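You operate a simulated robot arm through the tools that you are given. There is no shell and no other tool.

You are at the controls of a simulated robot arm. One attempt, no reset.

TASK
Set press B's shut height to 512 mm and drain tank 1.
Fine: free the red lock lever first and lock it again after; shut the blue lever when the glass is empty.
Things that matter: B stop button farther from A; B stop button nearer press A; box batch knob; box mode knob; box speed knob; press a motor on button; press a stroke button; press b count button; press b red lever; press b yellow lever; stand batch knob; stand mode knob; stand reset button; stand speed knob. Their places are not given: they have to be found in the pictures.

The check looks at the end state, three seconds after you hand in, the way a careful person would. Anything else that was tipped, shoved, dropped, spilled or broken makes it a failure.

THE ROBOT
A 6-joint arm with a two-finger gripper, fixed in place. Base frame: the origin is on the floor under the middle of its stand, x ahead of it, y to its left, z up. Units: m, degrees, N and s.
It reaches about 1.637 m from its shoulder. Its first joint turns from -166.0 to 166.0 degrees. Payload 3.43 kg.
The TCP is the grasp point between the finger pads, 0.02 m short of the fingertips. In the tool frame z runs along the fingers and y along their closing line. The gripper opens to 0.19 m; its body begins 0.248 m behind the TCP.
Orientation is that of the tool frame in the base frame, as a unit quaternion [x, y, z, w]. With the fingers straight down and closing along the base's y, the tool's x points along the base's -x, its y along +y and its z along -z.

THE INTERFACE
- The arm moves only by the tool send_rows. Its argument "moves" is a list of rows, each an object of numbers (a shift or turn left out is 0, a gripper value left out holds the last): "wx", "wy", "wz": the turn, a rotation vector about the base's x, y, z in units of 90 degrees (1.0 is 90 degrees); "x", "y", "z": the shift along the base's x, y, z in units of 150 mm (1.0 is 150 mm); "fingers": the gripper command, from -1 (fully open) to 1 (shut), values between in proportion. In form: [{"wx": .., "wy": .., "wz": .., "x": .., "y": .., "z": .., "fingers": ..}, ...]. A call has 1 to 20 rows; each row is the pose to reach, as a shift and turn from the pose commanded when the call began. A call with a number of a shift or a turn outside -1 to 1 is refused whole. Each row takes 0.2 s and may step no farther than 0.05 m and 8.6 degrees from the row before; otherwise, or with a gripper value out of range, the whole call is refused. A pose out of reach is approached as far as the arm can. The call stops where the force on the tool passes 90 N (or 10 N more than at its start, if that is more) or the arm is blocked; 0.2 s more then pass. The fingers move at their own pace (about 0.045 m/s each) and stop on an object; they squeeze with about 31 N. The grip force told is the motor's: it shows also when the fingers shut on nothing. Time passes only in rows, and 0.2 s behind the last, so rows that repeat a pose let the fingers close. It gives the time, the measured TCP pose, the force on the tool (base axes), the opening and the grip force at its end, in the units of the frame above (readings bear some noise), with the torque about the TCP (base axes, N m) and any sound that the robot's microphone picked up.
- Cameras (640 x 400 px; columns grow to the right, rows downward): "scene" is fixed at [0.0517, -0.6513, 1.5853]; the picture's right is [0.55, -0.84, 0.00], its down [-0.22, -0.14, -0.96] and it looks along [0.81, 0.53, -0.26] (base axes); focal length 352 px, centre (320, 200). "wrist" rides on the gripper at [0.07, -0.008, -0.288] in the tool frame; the picture's right is [0.12, 0.99, 0.00], its down [-0.96, 0.12, -0.25] and it looks along [-0.25, 0.03, 0.97] (tool axes); focal length 261 px, centre (320, 200).
- get_image(camera): a new picture of that camera. No time passes.
- raise_lower(by): slides the trunk up (or, below 0, down) by that many m; the arm rides with it, the base frame stays. It gives what a move gives, with no picture.
- measure_at(camera, pixels): for up to 12 pixels [column, row] of the newest picture of that camera ("zoom" is the newest enlarged one), the place [x, y, z] in the base frame of the surface seen there, good to about 0.002 m. No time passes.
- enlarge(camera, box): a new picture of the part [left, top, right, bottom] of that camera's present view, enlarged. No time passes.
- hand_in(): hands the job in; it is judged then, once.

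Open the gripper and draw the arm clear of the work before you hand the job in, unless the task says otherwise.

The tools are called after "Request:" as name(argument=value, ...) on one line, values as JSON. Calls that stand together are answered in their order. send_rows: Moves the arm, as the interface text tells. Its arguments: {"type":"object","properties":{"moves":{"type":"array","items":{"type":"object","properties":{"wx":{"type":"number"},"wy":{"type":"number"},"wz":{"type":"number"},"x":{"type":"number"},"y":{"type":"number"},"z":{"type":"number"},"fingers":{"type":"number"}}}}},"required":["moves"]} The other tools are called the same way: raise_lower (by) moves the trunk up or down; get_image (camera) takes a picture; measure_at (camera, pixels) gives the place of the surface under pixels of a picture; enlarge (camera, box) takes an enlarged picture of a part of a camera's view; hand_in () hands the job in.

At the start:

```text
t: 0.0
tcp_pos: [0.7023, -0.1581, 1.2912]
tool_rot: [0.001, 1.0, -0.001, 0.0]
wrist_force: [-0.3, 0.3, -0.6]
ft_torque: [-0.01, 0.0, 0.01]
opening: 0.1901
finger_force: 0.0
trunk travel left (down, up): [-0.175, 0.065]
```

scene: 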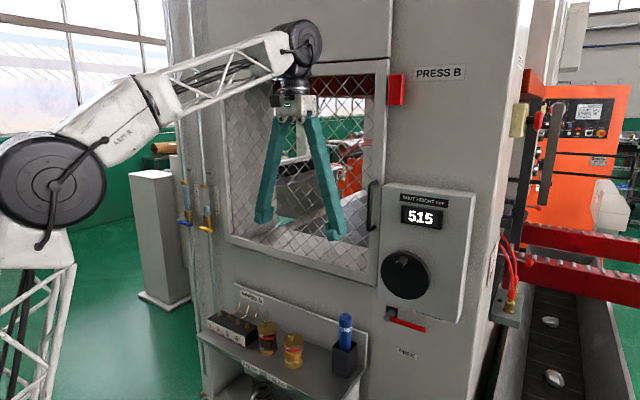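
wrist: 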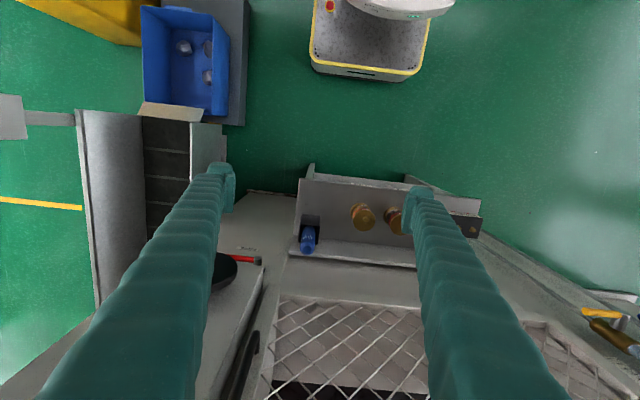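

The scene shows press B with a display "515" at (420,217), a black handwheel at (404,275), a red lever at (405,320), and pipes with blue and yellow levers at (185,222)/(206,229). I'll enlarge these parts to see them in detail.

Request:
enlarge(camera="scene", box=[360, 170, 500, 360])

Request:
enlarge(camera="scene", box=[150, 150, 250, 260])

Request:
enlarge(camera="scene", box=[190, 270, 380, 400])

```text
2.11 times, centred on (430, 265) of scene
```

zoom: 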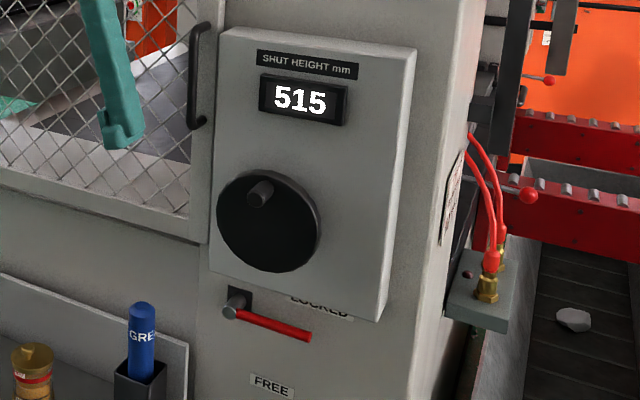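

```text
3.64 times, centred on (200, 205) of scene
```

zoom: 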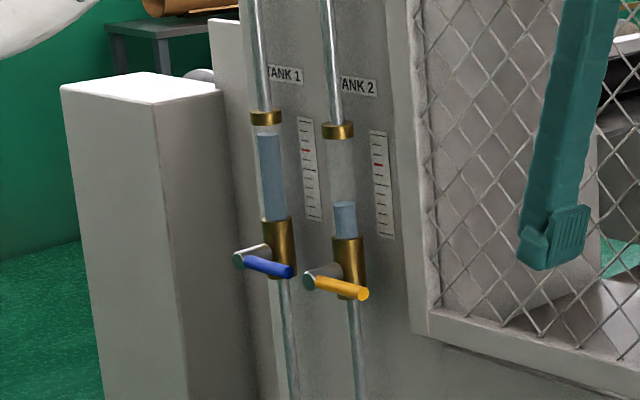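

```text
3.08 times, centred on (285, 335) of scene
```

zoom: 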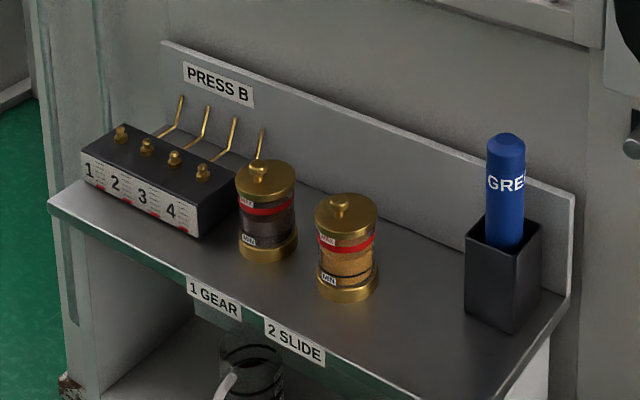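

Tank 1 (blue lever, glass nearly full) is the left gauge; red lever points at LOCKED with FREE below it. I'll measure points on the handwheel panel first.

Request:
enlarge(camera="scene", box=[370, 240, 450, 365])

Request:
get_image(camera="scene")

```text
3.20 times, centred on (410, 302) of scene
```

zoom: 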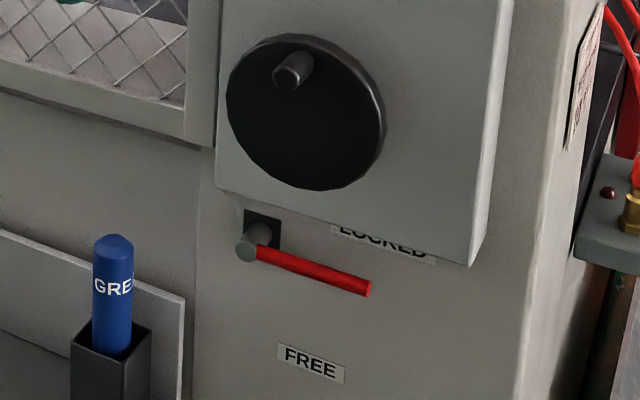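

```text
taken
```

scene: 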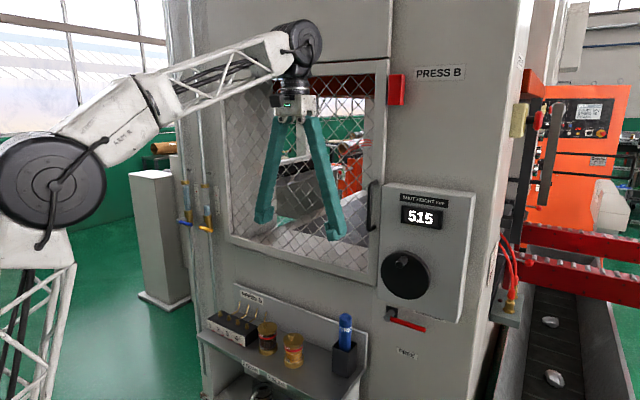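

The zoom shows the handwheel with its crank knob at (290,72), lever hub at (247,245) and lever tip at (365,288). I'll measure these and the panel.

Request:
measure_at(camera="zoom", pixels=[[285, 75], [305, 65], [228, 100], [385, 110], [300, 40], [310, 186], [310, 130], [244, 247], [275, 252], [320, 273], [366, 289], [310, 365]])

Request:
measure_at(camera="scene", pixels=[[390, 190], [470, 205], [455, 318], [390, 303], [420, 217], [440, 130], [375, 205], [372, 185], [398, 90], [190, 222], [206, 230], [340, 330]])

```text
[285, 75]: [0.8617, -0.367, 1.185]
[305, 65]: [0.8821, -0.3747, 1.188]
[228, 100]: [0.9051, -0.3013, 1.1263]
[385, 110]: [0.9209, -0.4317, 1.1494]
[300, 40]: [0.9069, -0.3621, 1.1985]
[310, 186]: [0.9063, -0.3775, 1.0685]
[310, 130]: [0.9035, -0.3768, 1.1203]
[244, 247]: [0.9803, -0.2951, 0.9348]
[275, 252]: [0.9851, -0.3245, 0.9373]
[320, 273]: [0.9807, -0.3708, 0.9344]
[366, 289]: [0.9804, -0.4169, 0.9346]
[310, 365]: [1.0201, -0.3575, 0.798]
```

```text
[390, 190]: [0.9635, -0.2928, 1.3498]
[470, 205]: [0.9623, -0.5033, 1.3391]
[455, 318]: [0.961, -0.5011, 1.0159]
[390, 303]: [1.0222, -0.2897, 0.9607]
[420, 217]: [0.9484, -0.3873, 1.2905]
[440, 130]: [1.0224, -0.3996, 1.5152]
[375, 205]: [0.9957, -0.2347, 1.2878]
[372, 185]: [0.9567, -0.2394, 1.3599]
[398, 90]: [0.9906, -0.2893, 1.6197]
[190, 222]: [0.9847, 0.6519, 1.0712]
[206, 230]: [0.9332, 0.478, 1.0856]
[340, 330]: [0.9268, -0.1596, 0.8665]
```

The press front is plane x≈1.02, the panel front x≈0.962, the wheel front x≈0.904 with centre about (y −0.367, z 1.134). Now I'll zoom in on the tank levers and measure them.

Request:
enlarge(camera="scene", box=[165, 170, 229, 242])

```text
5.56 times, centred on (197, 206) of scene
```

zoom: 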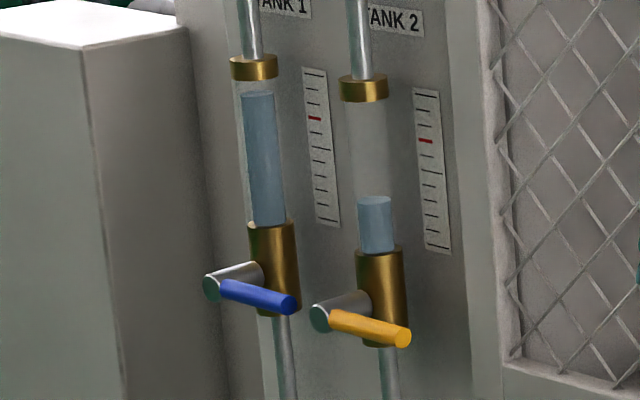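

The zoom shows the blue lever hub at (212,287), tip at (290,305), yellow hub at (320,318), tip at (402,337). I'll measure these, the pipes and the grey cabinet.

Request:
measure_at(camera="zoom", pixels=[[211, 288], [228, 289], [258, 298], [291, 306], [319, 319], [340, 322], [370, 328], [402, 338], [275, 270], [380, 290], [320, 150], [150, 150]])

Request:
measure_at(camera="zoom", pixels=[[255, 65], [265, 160], [288, 370], [88, 50], [180, 35], [510, 330], [440, 300], [235, 275], [185, 200], [210, 100], [600, 380], [365, 90]])

```text
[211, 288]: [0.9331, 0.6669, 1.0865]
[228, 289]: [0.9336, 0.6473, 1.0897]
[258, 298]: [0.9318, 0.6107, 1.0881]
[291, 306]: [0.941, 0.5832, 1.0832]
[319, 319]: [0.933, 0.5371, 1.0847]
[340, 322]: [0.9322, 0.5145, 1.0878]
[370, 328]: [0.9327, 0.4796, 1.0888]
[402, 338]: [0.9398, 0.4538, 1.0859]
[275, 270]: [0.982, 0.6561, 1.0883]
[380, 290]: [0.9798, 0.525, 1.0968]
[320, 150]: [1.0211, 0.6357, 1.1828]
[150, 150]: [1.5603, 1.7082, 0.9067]
```

```text
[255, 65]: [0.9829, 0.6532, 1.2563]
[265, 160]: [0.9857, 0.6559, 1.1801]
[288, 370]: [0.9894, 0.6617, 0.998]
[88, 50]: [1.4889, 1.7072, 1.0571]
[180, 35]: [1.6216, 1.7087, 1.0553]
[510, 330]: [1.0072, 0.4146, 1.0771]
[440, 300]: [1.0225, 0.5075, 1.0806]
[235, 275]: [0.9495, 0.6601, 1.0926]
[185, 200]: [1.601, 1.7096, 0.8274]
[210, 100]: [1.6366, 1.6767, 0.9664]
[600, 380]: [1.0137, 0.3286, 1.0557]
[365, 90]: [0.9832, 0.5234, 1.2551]
```

The blue hub is at about (0.933, 0.665, 1.087) with its handle toward −y; the red lever runs along −y at z≈0.935. I'll now rotate the tool in place so that the fingers point along +x, closing the fingers at the same time.

Request:
send_rows(moves=[{"wy": -0.09, "fingers": 1}, {"wy": -0.18}, {"wy": -0.27}, {"wy": -0.36}, {"wy": -0.45}, {"wy": -0.54}, {"wy": -0.63}, {"wy": -0.72}, {"wy": -0.81}, {"wy": -0.9}, {"wy": -0.95}, {"wy": -1.0}, {"wy": -1.0}])

Request:
get_image(camera="scene")

Request:
get_image(camera="wrist")

```text
t: 3.0
tcp_pos: [0.7224, -0.1224, 1.2731]
tool_rot: [-0.019, 0.714, 0.028, 0.7]
wrist_force: [-0.3, 1.2, -0.6]
ft_torque: [-0.05, 0.0, 0.01]
opening: 0.0002
finger_force: 30.7
trunk travel left (down, up): [-0.175, 0.065]
stopped in row 13: the arm was blocked; the commanded pose is now the measured one
```

```text
taken
```

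scene: 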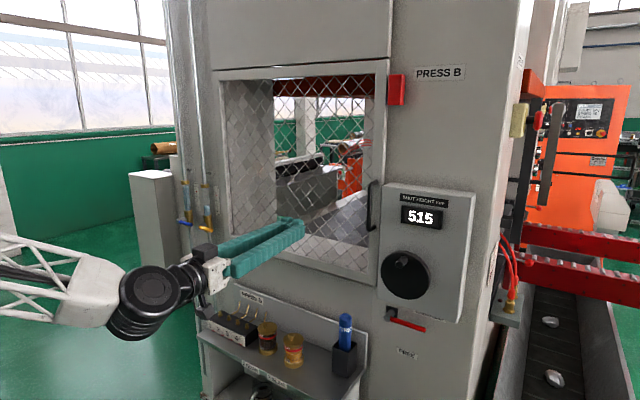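

```text
taken
```

wrist: 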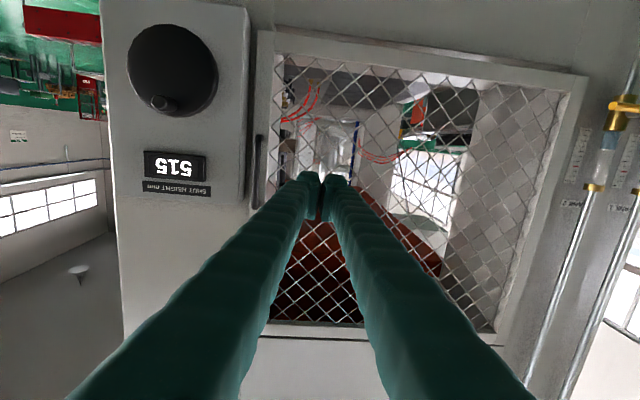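

The arm now points along +x with a small error (it was too close in), and the display shows 515. I'll check the size of the closed fingertips near (290,232) in the scene.

Request:
enlarge(camera="scene", box=[190, 205, 320, 290])

```text
4.71 times, centred on (255, 248) of scene
```

zoom: 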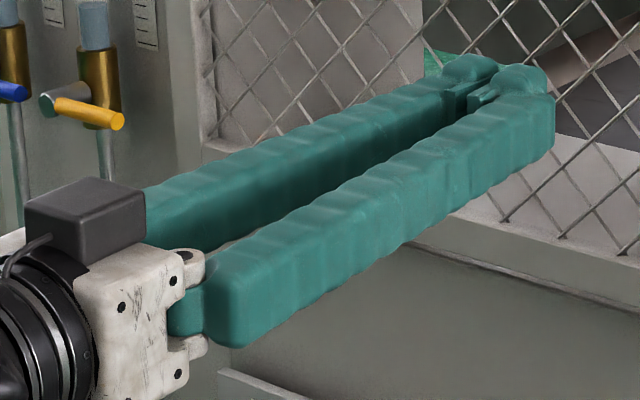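

I'll measure the fingertip's corners in this zoom: top (520,70), bottom (548,160), side (480,95).

Request:
measure_at(camera="zoom", pixels=[[548, 105], [546, 158], [520, 68], [470, 62], [490, 110], [480, 200], [480, 130], [300, 150], [350, 235], [350, 280], [100, 190], [140, 300]])

```text
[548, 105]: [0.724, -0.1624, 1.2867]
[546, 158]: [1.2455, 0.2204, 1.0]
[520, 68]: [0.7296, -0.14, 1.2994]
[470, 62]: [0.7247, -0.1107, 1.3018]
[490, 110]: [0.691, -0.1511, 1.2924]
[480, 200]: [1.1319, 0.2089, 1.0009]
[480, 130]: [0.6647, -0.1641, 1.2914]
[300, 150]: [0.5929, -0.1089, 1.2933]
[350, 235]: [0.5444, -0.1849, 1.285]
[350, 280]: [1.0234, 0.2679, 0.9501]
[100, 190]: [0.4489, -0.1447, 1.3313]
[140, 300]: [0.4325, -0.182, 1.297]
```

The closed fingertip block is about 0.08 wide and 0.056 high, so for the red lever under the panel I'll need a vertical pinch. I'll measure the shelf, the grease gun and the panel's lower edge for clearances.

Request:
measure_at(camera="scene", pixels=[[344, 314], [334, 349], [356, 349], [367, 365], [358, 385], [347, 395], [280, 372], [205, 335], [250, 300], [268, 326], [360, 368], [300, 335]])

Request:
enlarge(camera="scene", box=[370, 280, 450, 360])

```text
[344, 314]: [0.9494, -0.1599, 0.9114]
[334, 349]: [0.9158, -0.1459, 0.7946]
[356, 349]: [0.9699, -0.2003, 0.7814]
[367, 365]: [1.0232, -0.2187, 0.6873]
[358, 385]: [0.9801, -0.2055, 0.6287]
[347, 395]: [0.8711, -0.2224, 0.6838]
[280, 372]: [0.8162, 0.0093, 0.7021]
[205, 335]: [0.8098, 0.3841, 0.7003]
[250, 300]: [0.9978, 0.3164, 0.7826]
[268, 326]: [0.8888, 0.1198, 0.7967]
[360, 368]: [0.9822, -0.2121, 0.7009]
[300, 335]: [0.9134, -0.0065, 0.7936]
```

```text
5.00 times, centred on (410, 320) of scene
```

zoom: 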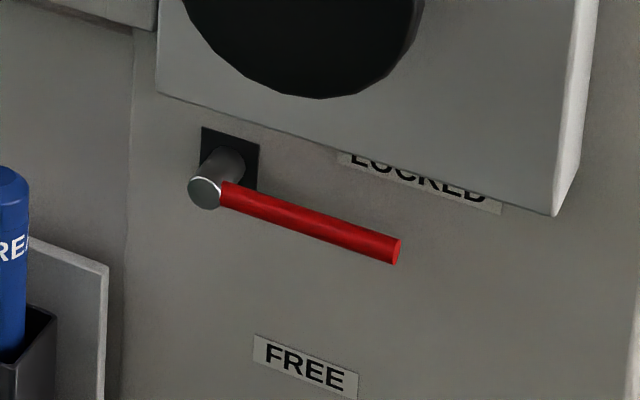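

The zoom now shows hub face (206,191), handle middle (300,222), tip (392,248) and panel bottom edge (330,140). I'll measure them to fix the lever axis and panel clearance.

Request:
measure_at(camera="zoom", pixels=[[206, 191], [245, 203], [300, 220], [350, 236], [388, 248], [397, 252], [300, 212], [300, 232], [330, 138], [550, 212], [230, 160], [162, 90]])

```text
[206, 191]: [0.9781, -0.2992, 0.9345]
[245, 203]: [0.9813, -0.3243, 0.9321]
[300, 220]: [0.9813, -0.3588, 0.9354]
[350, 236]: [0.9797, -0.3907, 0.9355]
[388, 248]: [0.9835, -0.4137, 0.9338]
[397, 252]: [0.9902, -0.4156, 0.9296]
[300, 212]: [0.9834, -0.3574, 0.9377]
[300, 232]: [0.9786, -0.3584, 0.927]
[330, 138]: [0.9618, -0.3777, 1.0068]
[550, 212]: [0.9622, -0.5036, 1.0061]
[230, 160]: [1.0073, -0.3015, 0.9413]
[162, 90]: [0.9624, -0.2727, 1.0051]
```

The lever axis lies at y≈−0.299, z≈0.933, handle at x≈0.989, and the panel's bottom edge is z≈1.005. I'll first move out in x and sideways while fixing the small orientation error.

Request:
send_rows(moves=[{"x": 0.1, "y": -0.25, "wx": -0.003, "wy": -0.005, "wz": -0.014}, {"x": 0.2, "y": -0.5, "wx": -0.006, "wy": -0.01, "wz": -0.03}, {"x": 0.3, "y": -0.75, "wx": -0.008, "wy": -0.0127, "wz": -0.0423}, {"x": 0.4, "y": -1.0, "wx": -0.008, "wy": -0.0127, "wz": -0.0423}, {"x": 0.4, "y": -1.0, "wx": -0.008, "wy": -0.0127, "wz": -0.0423}])

```text
t: 4.2
tcp_pos: [0.7788, -0.2784, 1.2765]
tool_rot: [0.003, 0.706, -0.004, 0.708]
wrist_force: [-0.6, 0.3, 0.4]
ft_torque: [0.03, 0.01, -0.03]
opening: 0.0
finger_force: 31.1
trunk travel left (down, up): [-0.175, 0.065]
```

Pose is clean now. Next I roll −90° about x while moving down by 0.15 m and right by 0.10 m.

Request:
send_rows(moves=[{"wx": -0.09, "y": -0.06, "z": -0.09}, {"wx": -0.18, "y": -0.12, "z": -0.18}, {"wx": -0.27, "y": -0.18, "z": -0.27}, {"wx": -0.36, "y": -0.24, "z": -0.36}, {"wx": -0.45, "y": -0.3, "z": -0.45}, {"wx": -0.54, "y": -0.36, "z": -0.54}, {"wx": -0.63, "y": -0.42, "z": -0.63}, {"wx": -0.72, "y": -0.5, "z": -0.72}, {"wx": -0.81, "y": -0.56, "z": -0.81}, {"wx": -0.9, "y": -0.62, "z": -0.9}, {"wx": -0.95, "y": -0.68, "z": -0.95}, {"wx": -1.0, "y": -0.71, "z": -1.0}, {"wx": -1.0, "y": -0.71, "z": -1.0}])

Request:
get_image(camera="scene")

Request:
get_image(camera="wrist")

```text
t: 7.0
tcp_pos: [0.8145, -0.3484, 1.336]
tool_rot: [-0.518, 0.608, -0.41, 0.44]
wrist_force: [0.1, 0.5, 0.1]
ft_torque: [0.03, 0.0, 0.0]
opening: 0.0
finger_force: 30.8
out of reach, approached as far as the arm can: row 5, 6, 7, 8, 9, 10, 11, 12, 13
trunk travel left (down, up): [-0.175, 0.065]
```

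```text
taken
```

scene: 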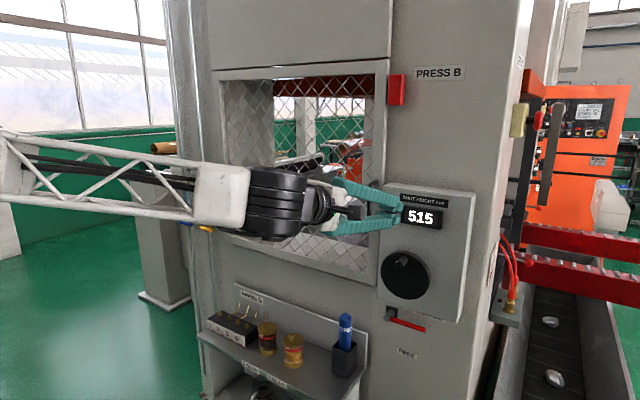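

```text
taken
```

wrist: 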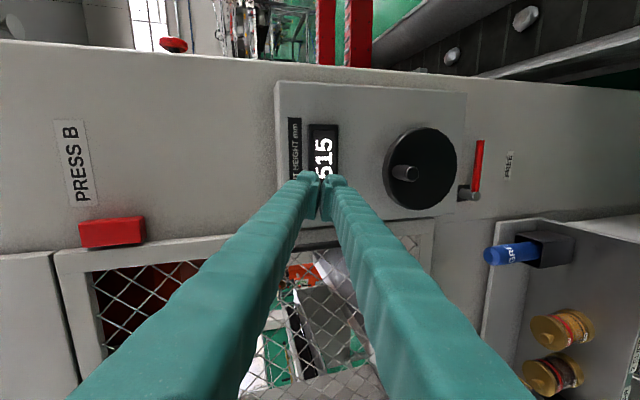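

The arm couldn't follow (out of reach from row 5): TCP is at z 1.336 rather than 1.126, and the tool is tilted. I'll send a null row to see what the commanded pose is now.

Request:
send_rows(moves=[{"z": 0.0}, {"z": 0.0}])

```text
t: 7.6
tcp_pos: [0.8137, -0.3477, 1.3359]
tool_rot: [-0.519, 0.608, -0.409, 0.44]
wrist_force: [0.1, -0.2, -0.2]
ft_torque: [0.02, 0.03, 0.03]
opening: 0.0001
finger_force: 31.1
trunk travel left (down, up): [-0.175, 0.065]
```

The commanded pose follows the achieved one. To understand the arm's configuration I'll measure points along the forearm and wrist in a new scene picture.

Request:
get_image(camera="scene")

Request:
measure_at(camera="scene", pixels=[[5, 170], [60, 150], [60, 205], [150, 200], [215, 195], [245, 200], [275, 180], [275, 230], [310, 200], [330, 210], [355, 210], [385, 222]])

```text
taken
```

scene: 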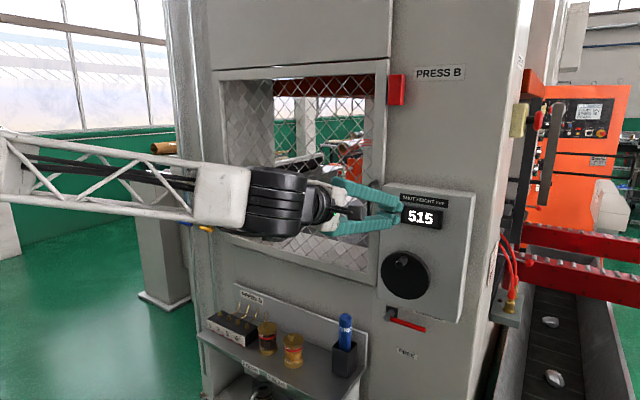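

```text
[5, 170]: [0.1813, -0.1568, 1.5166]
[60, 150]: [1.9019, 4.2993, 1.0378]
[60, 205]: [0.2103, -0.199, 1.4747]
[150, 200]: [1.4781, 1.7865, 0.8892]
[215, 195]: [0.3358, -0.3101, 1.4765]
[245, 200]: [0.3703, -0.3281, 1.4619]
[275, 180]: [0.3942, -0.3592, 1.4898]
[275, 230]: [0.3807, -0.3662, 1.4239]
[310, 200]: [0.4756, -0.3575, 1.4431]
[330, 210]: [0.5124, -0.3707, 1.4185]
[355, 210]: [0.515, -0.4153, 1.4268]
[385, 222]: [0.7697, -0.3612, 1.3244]
```

The arm is folded tightly (wrist only ~0.53 m from its axis), so low poses close in are out of its range. I'll shift right to y≈−0.46 (clear of the crank knob at y −0.367), correct the tilt, then lower the trunk.

Request:
send_rows(moves=[{"y": -0.3, "wx": -0.02, "wy": -0.05, "wz": 0.01}, {"y": -0.6, "wx": -0.045, "wy": -0.11, "wz": 0.022}, {"y": -0.75, "wx": -0.0764, "wy": -0.177, "wz": 0.037}, {"y": -0.75, "wx": -0.0764, "wy": -0.177, "wz": 0.037}])

```text
t: 8.6
tcp_pos: [0.8238, -0.4345, 1.4102]
tool_rot: [-0.513, 0.583, -0.431, 0.46]
wrist_force: [0.1, 0.5, 0.5]
ft_torque: [0.01, 0.02, 0.0]
opening: 0.0001
finger_force: 30.7
out of reach, approached as far as the arm can: row 1, 2, 3, 4
trunk travel left (down, up): [-0.175, 0.065]
```

Levelling while rolled keeps pushing the arm up (z 1.41), so some joint limit binds. I'll unroll part of the way back toward roll 0, where the motion was free.

Request:
send_rows(moves=[{"wx": 0.09}, {"wx": 0.18}, {"wx": 0.27}, {"wx": 0.36}, {"wx": 0.45}, {"wx": 0.54}, {"wx": 0.63}, {"wx": 0.72}, {"wx": 0.81}, {"wx": 0.9}, {"wx": 0.9}])

Request:
get_image(camera="scene")

```text
t: 11.0
tcp_pos: [0.823, -0.4348, 1.4091]
tool_rot: [-0.091, 0.723, 0.052, 0.683]
wrist_force: [-0.2, 0.0, 0.5]
ft_torque: [-0.01, -0.02, 0.02]
opening: 0.0
finger_force: 31.4
trunk travel left (down, up): [-0.175, 0.065]
```

```text
taken
```

scene: 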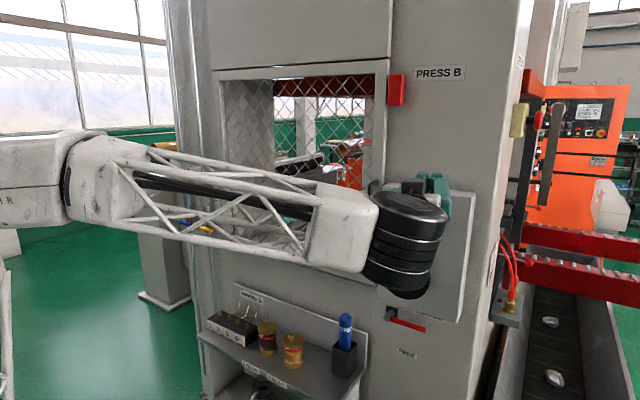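

That followed cleanly. Now I'll lower the trunk fully by 0.175 m so that the low lever is higher relative to the shoulder.

Request:
raise_lower(by=-0.17)

```text
t: 12.9
tcp_pos: [0.8236, -0.434, 1.2397]
tool_rot: [-0.091, 0.723, 0.053, 0.683]
wrist_force: [-0.1, 0.0, 0.4]
ft_torque: [0.0, 0.0, -0.01]
opening: 0.0002
finger_force: 31.2
trunk travel left (down, up): [-0.005, 0.235]
```

Trunk is down (TCP z 1.24). Now I level the orientation and move straight down beside the knob at y≈−0.455.

Request:
send_rows(moves=[{"y": -0.14, "wx": 0.01, "wy": -0.01, "wz": -0.04}, {"y": -0.14, "z": -0.15, "wx": 0.02, "wy": -0.024, "wz": -0.085}, {"y": -0.14, "z": -0.3, "wx": 0.034, "wy": -0.0357, "wz": -0.1296}, {"y": -0.14, "z": -0.55, "wx": 0.034, "wy": -0.0357, "wz": -0.1296}, {"y": -0.14, "z": -0.8, "wx": 0.034, "wy": -0.0357, "wz": -0.1296}, {"y": -0.14, "z": -1.0, "wx": 0.034, "wy": -0.0357, "wz": -0.1296}, {"y": -0.14, "z": -1.0, "wx": 0.034, "wy": -0.0357, "wz": -0.1296}])

Request:
get_image(camera="scene")

Request:
get_image(camera="wrist")

```text
t: 14.5
tcp_pos: [0.824, -0.4561, 1.088]
tool_rot: [0.0, 0.707, -0.001, 0.707]
wrist_force: [-0.6, 0.0, -0.3]
ft_torque: [0.0, -0.01, 0.0]
opening: 0.0
finger_force: 31.0
trunk travel left (down, up): [-0.005, 0.235]
```

```text
taken
```

scene: 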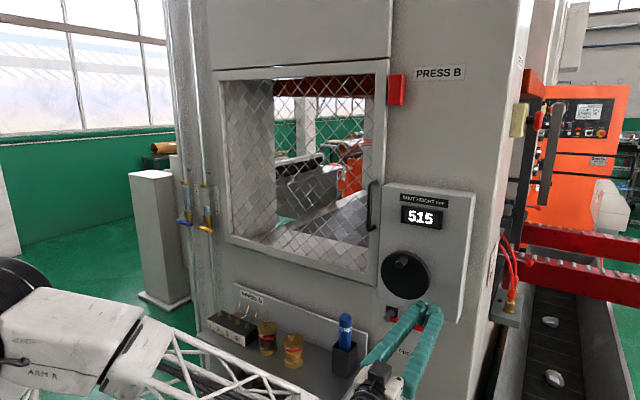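

```text
taken
```

wrist: 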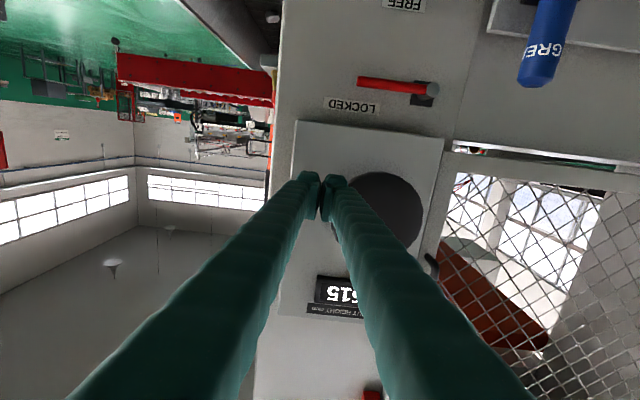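

Good, level and free. Now I lower to z≈0.94 and try the −90° roll here, below the wheel and away from it.

Request:
send_rows(moves=[{"z": -0.2, "wx": -0.05}, {"z": -0.4, "wx": -0.14}, {"z": -0.6, "wx": -0.23}, {"z": -0.8, "wx": -0.32}, {"z": -0.95, "wx": -0.41}, {"z": -1.0, "wx": -0.5}, {"z": -1.0, "wx": -0.5}])

```text
t: 16.1
tcp_pos: [0.8199, -0.4788, 1.0087]
tool_rot: [-0.263, 0.682, -0.225, 0.645]
wrist_force: [0.7, 0.1, 0.4]
ft_torque: [-0.02, 0.01, 0.02]
opening: 0.0
finger_force: 31.3
out of reach, approached as far as the arm can: row 5, 6, 7
trunk travel left (down, up): [-0.005, 0.235]
```

Limited again around roll −41°, z 1.0. I'll look at the arm's configuration in the scene to see which joint binds.

Request:
get_image(camera="scene")

Request:
get_image(camera="wrist")

```text
taken
```

scene: 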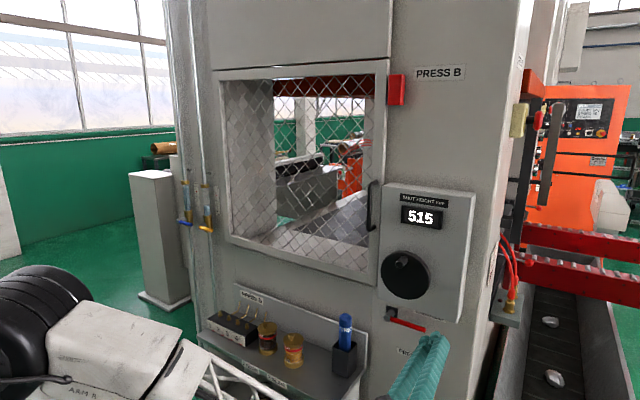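

```text
taken
```

wrist: 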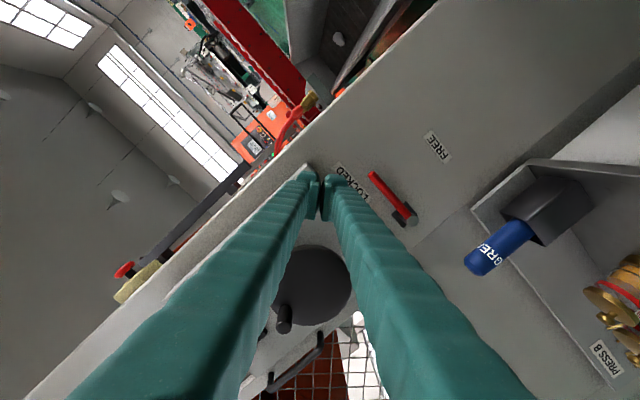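

The arm reaches roll 0 freely but not negative roll, so the tool-roll joint probably binds that way. I'll go back to roll 0 and try rolling the positive way, at TCP about (0.82,−0.456,1.0).

Request:
send_rows(moves=[{"wx": 0.09, "y": 0.05}, {"wx": 0.18, "y": 0.1}, {"wx": 0.27, "y": 0.15}, {"wx": 0.36, "y": 0.15}, {"wx": 0.45, "y": 0.15}, {"wx": 0.54, "y": 0.15}, {"wx": 0.63, "y": 0.15}, {"wx": 0.72, "y": 0.15}, {"wx": 0.81, "y": 0.15}, {"wx": 0.9, "y": 0.15}, {"wx": 0.98, "y": 0.15}, {"wx": 0.98, "y": 0.15}])

```text
t: 18.7
tcp_pos: [0.8217, -0.4576, 1.0087]
tool_rot: [0.259, 0.646, 0.312, 0.646]
wrist_force: [0.4, 0.2, -0.5]
ft_torque: [-0.01, 0.04, -0.01]
opening: 0.0
finger_force: 31.2
trunk travel left (down, up): [-0.005, 0.235]
```

Positive roll works. I finish it to +90° (fingers closing vertically), lower to z≈0.933 and open the fingers to about 32 mm.

Request:
send_rows(moves=[{"wx": 0.08, "wy": 0.006, "wz": -0.006, "z": -0.08}, {"wx": 0.16, "wy": 0.012, "wz": -0.012, "z": -0.16}, {"wx": 0.24, "wy": 0.018, "wz": -0.018, "z": -0.25}, {"wx": 0.32, "wy": 0.024, "wz": -0.024, "z": -0.33}, {"wx": 0.4, "wy": 0.03, "wz": -0.03, "z": -0.42}, {"wx": 0.47, "wy": 0.0345, "wz": -0.0345, "z": -0.505}, {"wx": 0.47, "wy": 0.0345, "wz": -0.0345, "z": -0.505, "fingers": 0.663}, {"wx": 0.47, "wy": 0.0345, "wz": -0.0345, "z": -0.505, "fingers": 0.663}])

Request:
get_image(camera="wrist")

Request:
get_image(camera="scene")

```text
t: 20.5
tcp_pos: [0.8213, -0.4554, 0.9328]
tool_rot: [0.5, 0.5, 0.501, 0.498]
wrist_force: [-0.7, -0.1, -0.7]
ft_torque: [0.02, 0.06, 0.01]
opening: 0.0317
finger_force: 0.1
trunk travel left (down, up): [-0.005, 0.235]
```

```text
taken
```

wrist: 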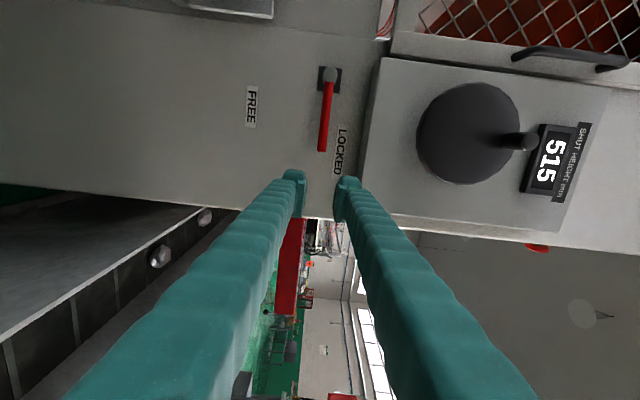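

```text
taken
```

scene: 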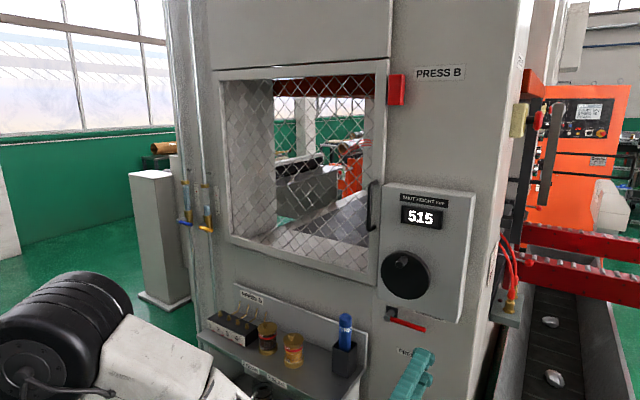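

The fingers are level, closing vertically, with the lever between them in the picture (hub (329,75), tip (322,150)). I'll measure the lever, panel edge and fingertips with the wrist camera.

Request:
measure_at(camera="wrist", pixels=[[329, 75], [327, 100], [325, 120], [323, 145], [378, 70], [365, 150], [302, 178], [337, 185], [350, 180], [285, 180], [250, 105], [345, 150]])

```text
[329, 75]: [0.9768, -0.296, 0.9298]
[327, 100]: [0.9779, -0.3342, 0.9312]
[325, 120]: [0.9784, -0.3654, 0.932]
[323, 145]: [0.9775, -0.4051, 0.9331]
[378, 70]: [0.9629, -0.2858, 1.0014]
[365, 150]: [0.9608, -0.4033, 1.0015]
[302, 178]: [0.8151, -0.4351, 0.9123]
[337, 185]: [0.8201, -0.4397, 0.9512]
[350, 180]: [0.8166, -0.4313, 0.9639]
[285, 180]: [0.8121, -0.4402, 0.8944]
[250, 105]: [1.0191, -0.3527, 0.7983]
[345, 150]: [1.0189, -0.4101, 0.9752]
```

Lever axis z≈0.932, panel bottom ≈1.002; fingers span about 0.894–0.974 in z. I'll move to y −0.385 and forward to x≈0.93, just in front of the lever.

Request:
send_rows(moves=[{"x": 0.1, "y": 0.2}, {"x": 0.3, "y": 0.4}, {"x": 0.5, "y": 0.47}, {"x": 0.73, "y": 0.47}, {"x": 0.73, "y": 0.47}])

Request:
get_image(camera="wrist")

```text
t: 21.7
tcp_pos: [0.9326, -0.3854, 0.9342]
tool_rot: [0.5, 0.499, 0.5, 0.5]
wrist_force: [0.0, 0.4, -0.4]
ft_torque: [0.01, -0.01, -0.02]
opening: 0.032
finger_force: 0.0
trunk travel left (down, up): [-0.005, 0.235]
```

```text
taken
```

wrist: 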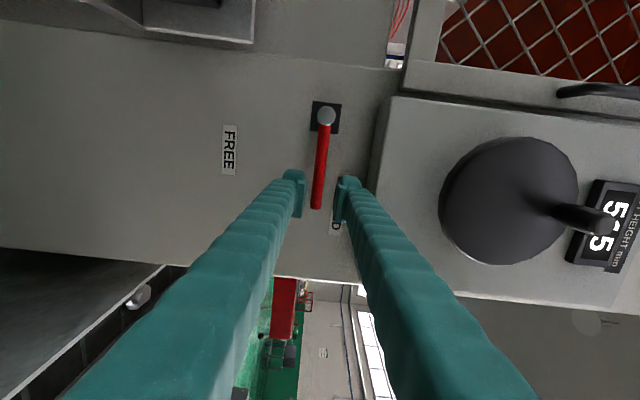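

The red lever is centred between the fingertips. I advance 50 mm so that the pads straddle it.

Request:
send_rows(moves=[{"x": 0.12}, {"x": 0.24}, {"x": 0.335}, {"x": 0.335}])

Request:
get_image(camera="wrist")

```text
t: 22.7
tcp_pos: [0.9818, -0.3856, 0.9319]
tool_rot: [0.5, 0.5, 0.5, 0.5]
wrist_force: [0.2, -0.6, -0.5]
ft_torque: [-0.01, 0.01, 0.02]
opening: 0.0319
finger_force: 0.0
trunk travel left (down, up): [-0.005, 0.235]
```

```text
taken
```

wrist: 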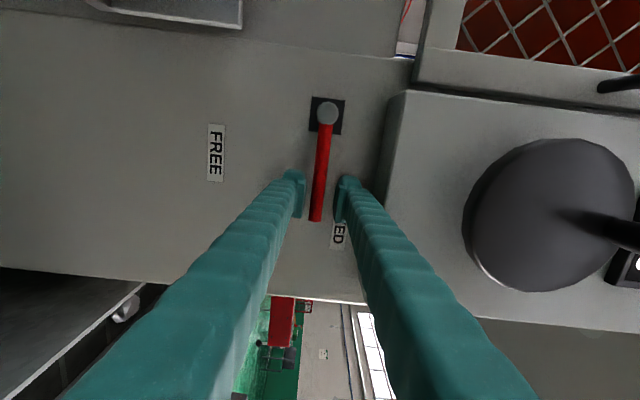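

The handle sits between the pads. I close gently to about 22 mm to cage it, then turn by 24° along the arc around the hub (y −0.298, z 0.932) to feel the lever.

Request:
send_rows(moves=[{"fingers": 0.79}, {"fingers": 0.79}, {"y": 0.0057, "z": -0.0813, "wx": 0.0889}, {"y": 0.0226, "z": -0.161, "wx": 0.1778}, {"y": 0.0505, "z": -0.2375, "wx": 0.2667}, {"y": 0.0505, "z": -0.2375, "wx": 0.2667}])

Request:
get_image(camera="wrist")

Request:
enlarge(camera="scene", box=[360, 280, 460, 380])

```text
t: 24.1
tcp_pos: [0.9821, -0.378, 0.8977]
tool_rot: [0.593, 0.385, 0.593, 0.384]
wrist_force: [0.4, 0.1, -0.1]
ft_torque: [0.0, 0.01, 0.02]
opening: 0.0201
finger_force: 0.1
trunk travel left (down, up): [-0.005, 0.235]
```

```text
taken
```

wrist: 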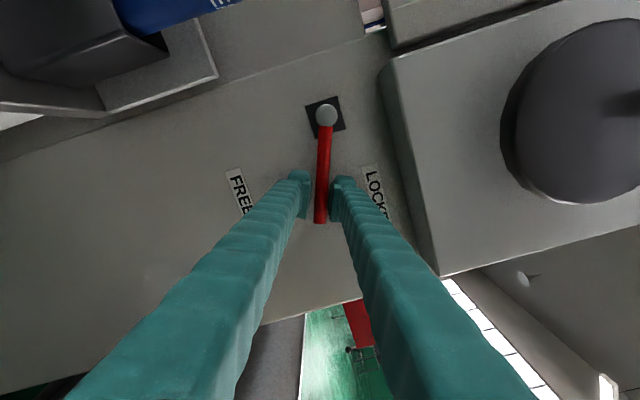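

```text
4.00 times, centred on (410, 330) of scene
```

zoom: 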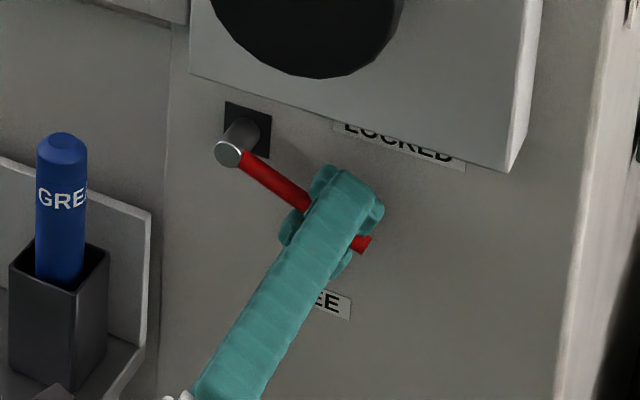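

The lever turns freely with almost no force. I continue along the arc to about 90°.

Request:
send_rows(moves=[{"y": 0.0382, "z": -0.072, "wx": 0.0889}, {"y": 0.0861, "z": -0.1379, "wx": 0.1778}, {"y": 0.1427, "z": -0.1965, "wx": 0.2667}, {"y": 0.2069, "z": -0.2467, "wx": 0.3556}, {"y": 0.2775, "z": -0.2874, "wx": 0.4444}, {"y": 0.353, "z": -0.3179, "wx": 0.5333}, {"y": 0.4321, "z": -0.3376, "wx": 0.6222}, {"y": 0.5131, "z": -0.3461, "wx": 0.7111}, {"y": 0.5131, "z": -0.3461, "wx": 0.7111}])

Request:
get_image(camera="wrist")

Request:
enlarge(camera="scene", box=[360, 280, 460, 380])

```text
t: 26.1
tcp_pos: [0.9809, -0.304, 0.8462]
tool_rot: [0.706, 0.011, 0.708, 0.013]
wrist_force: [-2.9, -17.8, 5.2]
ft_torque: [-0.32, -0.05, -0.14]
opening: 0.0301
finger_force: 8.7
trunk travel left (down, up): [-0.005, 0.235]
```

```text
taken
```

wrist: 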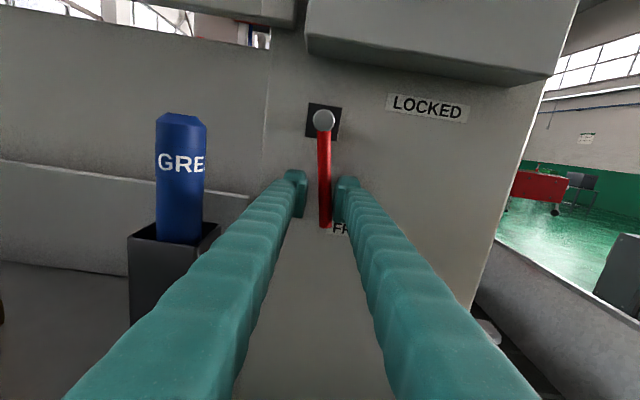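

```text
4.00 times, centred on (410, 330) of scene
```

zoom: 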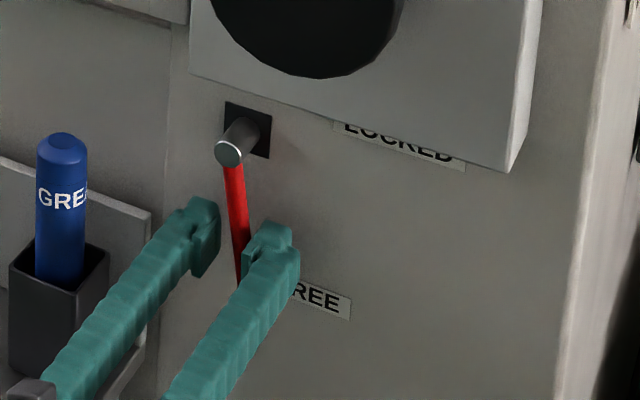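

The lever is now hanging straight down at FREE and pushes back (−18 N in y), so it is at its stop. I open the fingers to 60 mm and back straight out.

Request:
send_rows(moves=[{"fingers": 0.368}, {"fingers": 0.368}, {"fingers": 0.368}, {"x": -0.2}, {"x": -0.45}, {"x": -0.7}, {"x": -0.95}, {"x": -1.0}, {"x": -1.0}])

Request:
get_image(camera="wrist")

Request:
get_image(camera="scene")

```text
t: 28.1
tcp_pos: [0.8314, -0.3007, 0.8454]
tool_rot: [0.707, 0.012, 0.707, 0.012]
wrist_force: [-0.5, 0.6, -1.2]
ft_torque: [0.0, 0.0, 0.01]
opening: 0.0599
finger_force: 0.1
trunk travel left (down, up): [-0.005, 0.235]
```

```text
taken
```

wrist: 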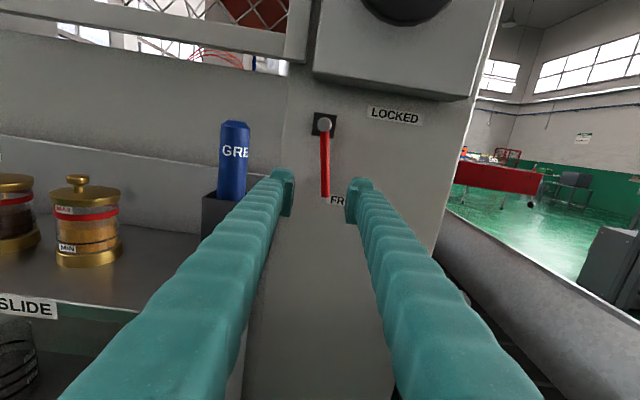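

```text
taken
```

scene: 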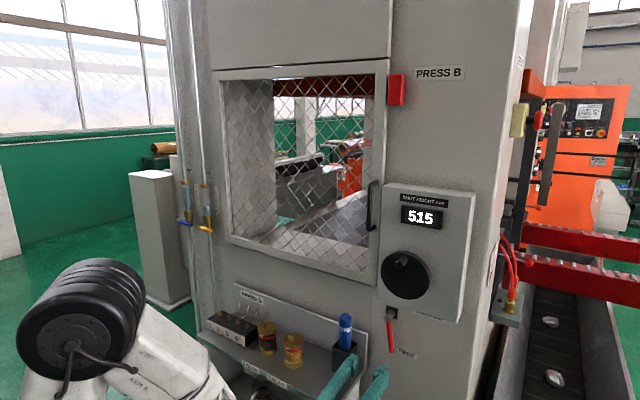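

The lever stays at FREE. Now I rise toward the crank knob (y −0.367, z 1.186), staying at x≈0.80 in front of it.

Request:
send_rows(moves=[{"x": -0.1, "z": 0.2, "y": -0.1}, {"x": -0.2, "z": 0.45, "y": -0.2}, {"x": -0.2, "z": 0.75, "y": -0.3}, {"x": -0.2, "z": 1.0, "y": -0.44}, {"x": -0.2, "z": 1.0, "y": -0.44}])

Request:
send_rows(moves=[{"z": 0.3}, {"z": 0.6}, {"z": 0.9}, {"z": 1.0}, {"z": 1.0}])

Request:
get_image(camera="wrist")

Request:
get_image(camera="scene")

```text
t: 29.3
tcp_pos: [0.7997, -0.3677, 0.9947]
tool_rot: [0.707, 0.012, 0.707, 0.013]
wrist_force: [-0.6, 0.8, -0.9]
ft_torque: [0.01, 0.01, -0.03]
opening: 0.0599
finger_force: 0.0
trunk travel left (down, up): [-0.005, 0.235]
```

```text
t: 30.5
tcp_pos: [0.8012, -0.3667, 1.1443]
tool_rot: [0.707, 0.013, 0.707, 0.012]
wrist_force: [0.5, 0.0, 0.2]
ft_torque: [-0.02, 0.02, 0.03]
opening: 0.0601
finger_force: 0.0
trunk travel left (down, up): [-0.005, 0.235]
```

```text
taken
```

wrist: 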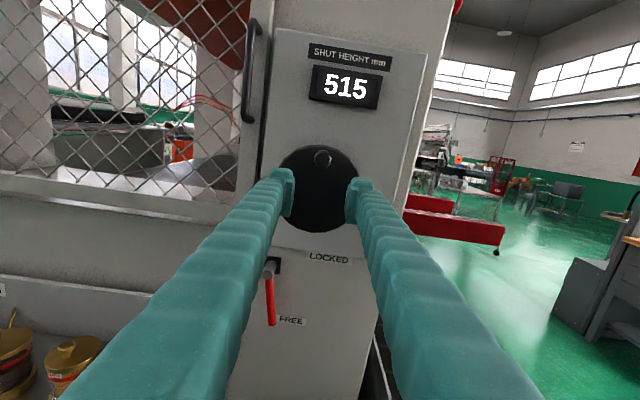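

```text
taken
```

scene: 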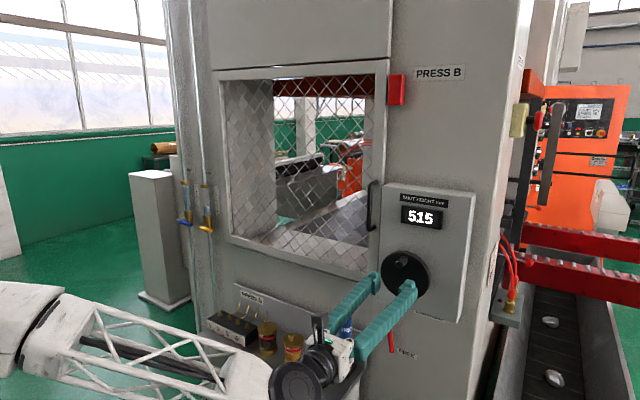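

The wrist camera is now upright with the display 515 readable and the wheel between the fingers (knob at (322,158)). I'll zoom and measure the wheel and knob precisely.

Request:
enlarge(camera="wrist", box=[260, 120, 380, 250])

```text
3.08 times, centred on (320, 185) of wrist
```

zoom: 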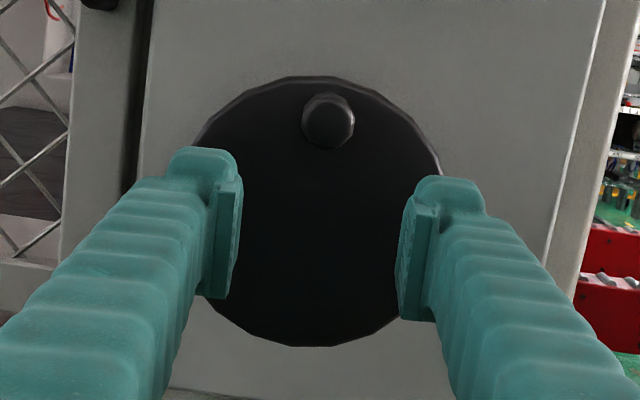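

Request:
measure_at(camera="zoom", pixels=[[327, 124], [305, 125], [349, 125], [327, 146], [330, 97], [320, 80], [318, 342], [435, 165], [205, 140], [320, 220], [280, 325], [370, 325]])

```text
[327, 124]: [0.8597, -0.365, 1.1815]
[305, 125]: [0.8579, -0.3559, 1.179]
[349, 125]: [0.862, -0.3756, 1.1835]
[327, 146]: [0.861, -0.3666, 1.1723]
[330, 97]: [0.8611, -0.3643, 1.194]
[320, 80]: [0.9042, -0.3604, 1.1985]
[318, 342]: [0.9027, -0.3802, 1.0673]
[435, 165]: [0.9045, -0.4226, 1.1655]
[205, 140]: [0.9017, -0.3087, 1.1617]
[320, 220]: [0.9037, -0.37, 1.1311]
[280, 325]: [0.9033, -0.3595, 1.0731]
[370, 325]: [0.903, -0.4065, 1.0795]
```

(Knob centre is at about (0.86, −0.366, 1.182), wheel centre (−0.366, 1.132), crank radius 0.05.) I now rise to the knob's height, advance so the pads overlap it by ~3 cm, and close on it.

Request:
send_rows(moves=[{"z": 0.251, "y": 0.005}, {"z": 0.251, "y": 0.005, "x": 0.15}, {"z": 0.251, "y": 0.005, "x": 0.3}, {"z": 0.251, "y": 0.005, "x": 0.472}, {"z": 0.251, "y": 0.005, "x": 0.472}, {"z": 0.251, "y": 0.005, "x": 0.472, "fingers": 1}, {"z": 0.251, "y": 0.005, "x": 0.472}, {"z": 0.251, "y": 0.005, "x": 0.472}, {"z": 0.251, "y": 0.005, "x": 0.472}])

Request:
get_image(camera="wrist")

```text
t: 32.5
tcp_pos: [0.8728, -0.3661, 1.1816]
tool_rot: [0.707, 0.012, 0.707, 0.013]
wrist_force: [0.4, 0.7, 0.6]
ft_torque: [0.03, -0.11, 0.04]
opening: 0.0227
finger_force: 45.0
trunk travel left (down, up): [-0.005, 0.235]
```

```text
taken
```

wrist: 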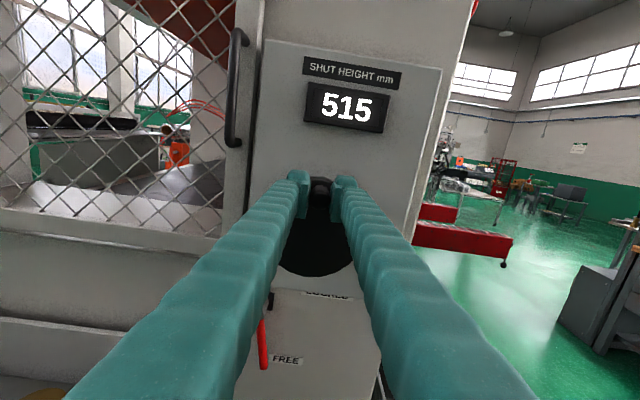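

The knob is gripped (opening 22.7 mm) and the display reads 515. I try a 24° clockwise turn (seen from the front) along the arc with the tool co-rotating, to see which way the number goes.

Request:
send_rows(moves=[{"y": -0.0461, "z": -0.0032, "wx": 0.0889}, {"y": -0.0912, "z": -0.0128, "wx": 0.1778}, {"y": -0.1346, "z": -0.0286, "wx": 0.2667}, {"y": -0.1346, "z": -0.0286, "wx": 0.2667}])

Request:
get_image(camera="wrist")

Request:
enlarge(camera="scene", box=[360, 180, 480, 330])

```text
t: 33.5
tcp_pos: [0.8722, -0.3868, 1.1776]
tool_rot: [0.694, -0.137, 0.694, -0.135]
wrist_force: [-6.9, 2.4, -7.4]
ft_torque: [0.0, 0.18, 0.06]
opening: 0.0224
finger_force: 44.4
trunk travel left (down, up): [-0.005, 0.235]
```

```text
taken
```

wrist: 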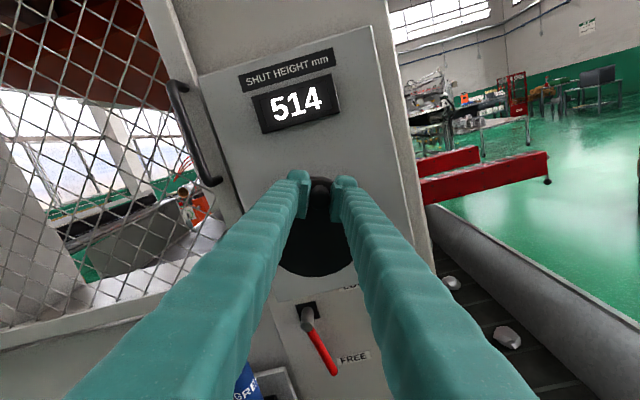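

```text
2.67 times, centred on (420, 255) of scene
```

zoom: 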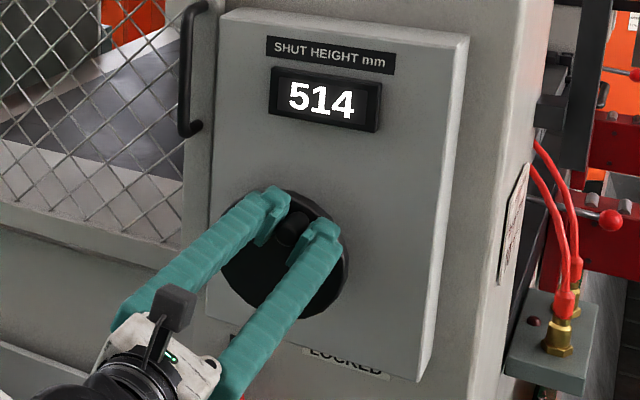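

Clockwise lowers it: 514 now. I turn another 16° and read again.

Request:
send_rows(moves=[{"y": -0.0408, "z": -0.0217, "wx": 0.0889}, {"y": -0.0782, "z": -0.0488, "wx": 0.1778}, {"y": -0.0782, "z": -0.0488, "wx": 0.1778}])

Request:
enlarge(camera="scene", box=[360, 180, 480, 330])

```text
t: 34.3
tcp_pos: [0.8719, -0.3988, 1.1715]
tool_rot: [0.668, -0.232, 0.669, -0.231]
wrist_force: [-14.1, 5.1, -11.2]
ft_torque: [0.02, 0.14, 0.11]
opening: 0.0224
finger_force: 45.0
trunk travel left (down, up): [-0.005, 0.235]
```

```text
2.67 times, centred on (420, 255) of scene
```

zoom: 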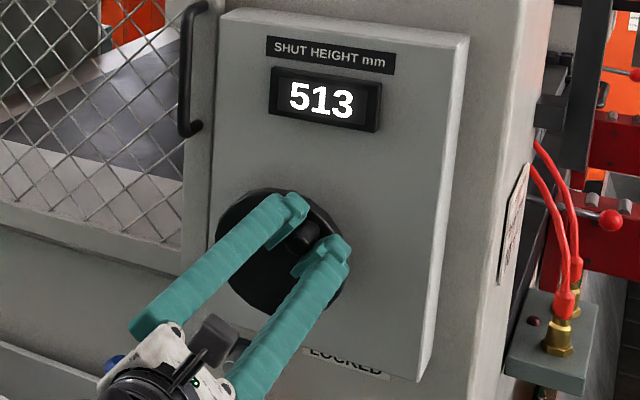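

It reads 513 at 40°. I continue by 8° and read again.

Request:
send_rows(moves=[{"y": -0.0166, "z": -0.016, "wx": 0.0444}, {"y": -0.0332, "z": -0.0321, "wx": 0.0889}, {"y": -0.0332, "z": -0.0321, "wx": 0.0889}])

Request:
enlarge(camera="scene", box=[360, 180, 480, 330])

```text
t: 35.1
tcp_pos: [0.8719, -0.4034, 1.1679]
tool_rot: [0.65, -0.276, 0.651, -0.277]
wrist_force: [-11.9, 5.1, -5.7]
ft_torque: [0.07, 0.07, 0.08]
opening: 0.0225
finger_force: 45.4
trunk travel left (down, up): [-0.005, 0.235]
```

```text
2.67 times, centred on (420, 255) of scene
```

zoom: 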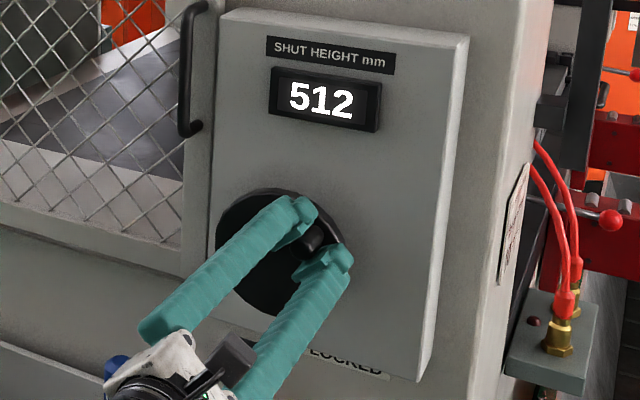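

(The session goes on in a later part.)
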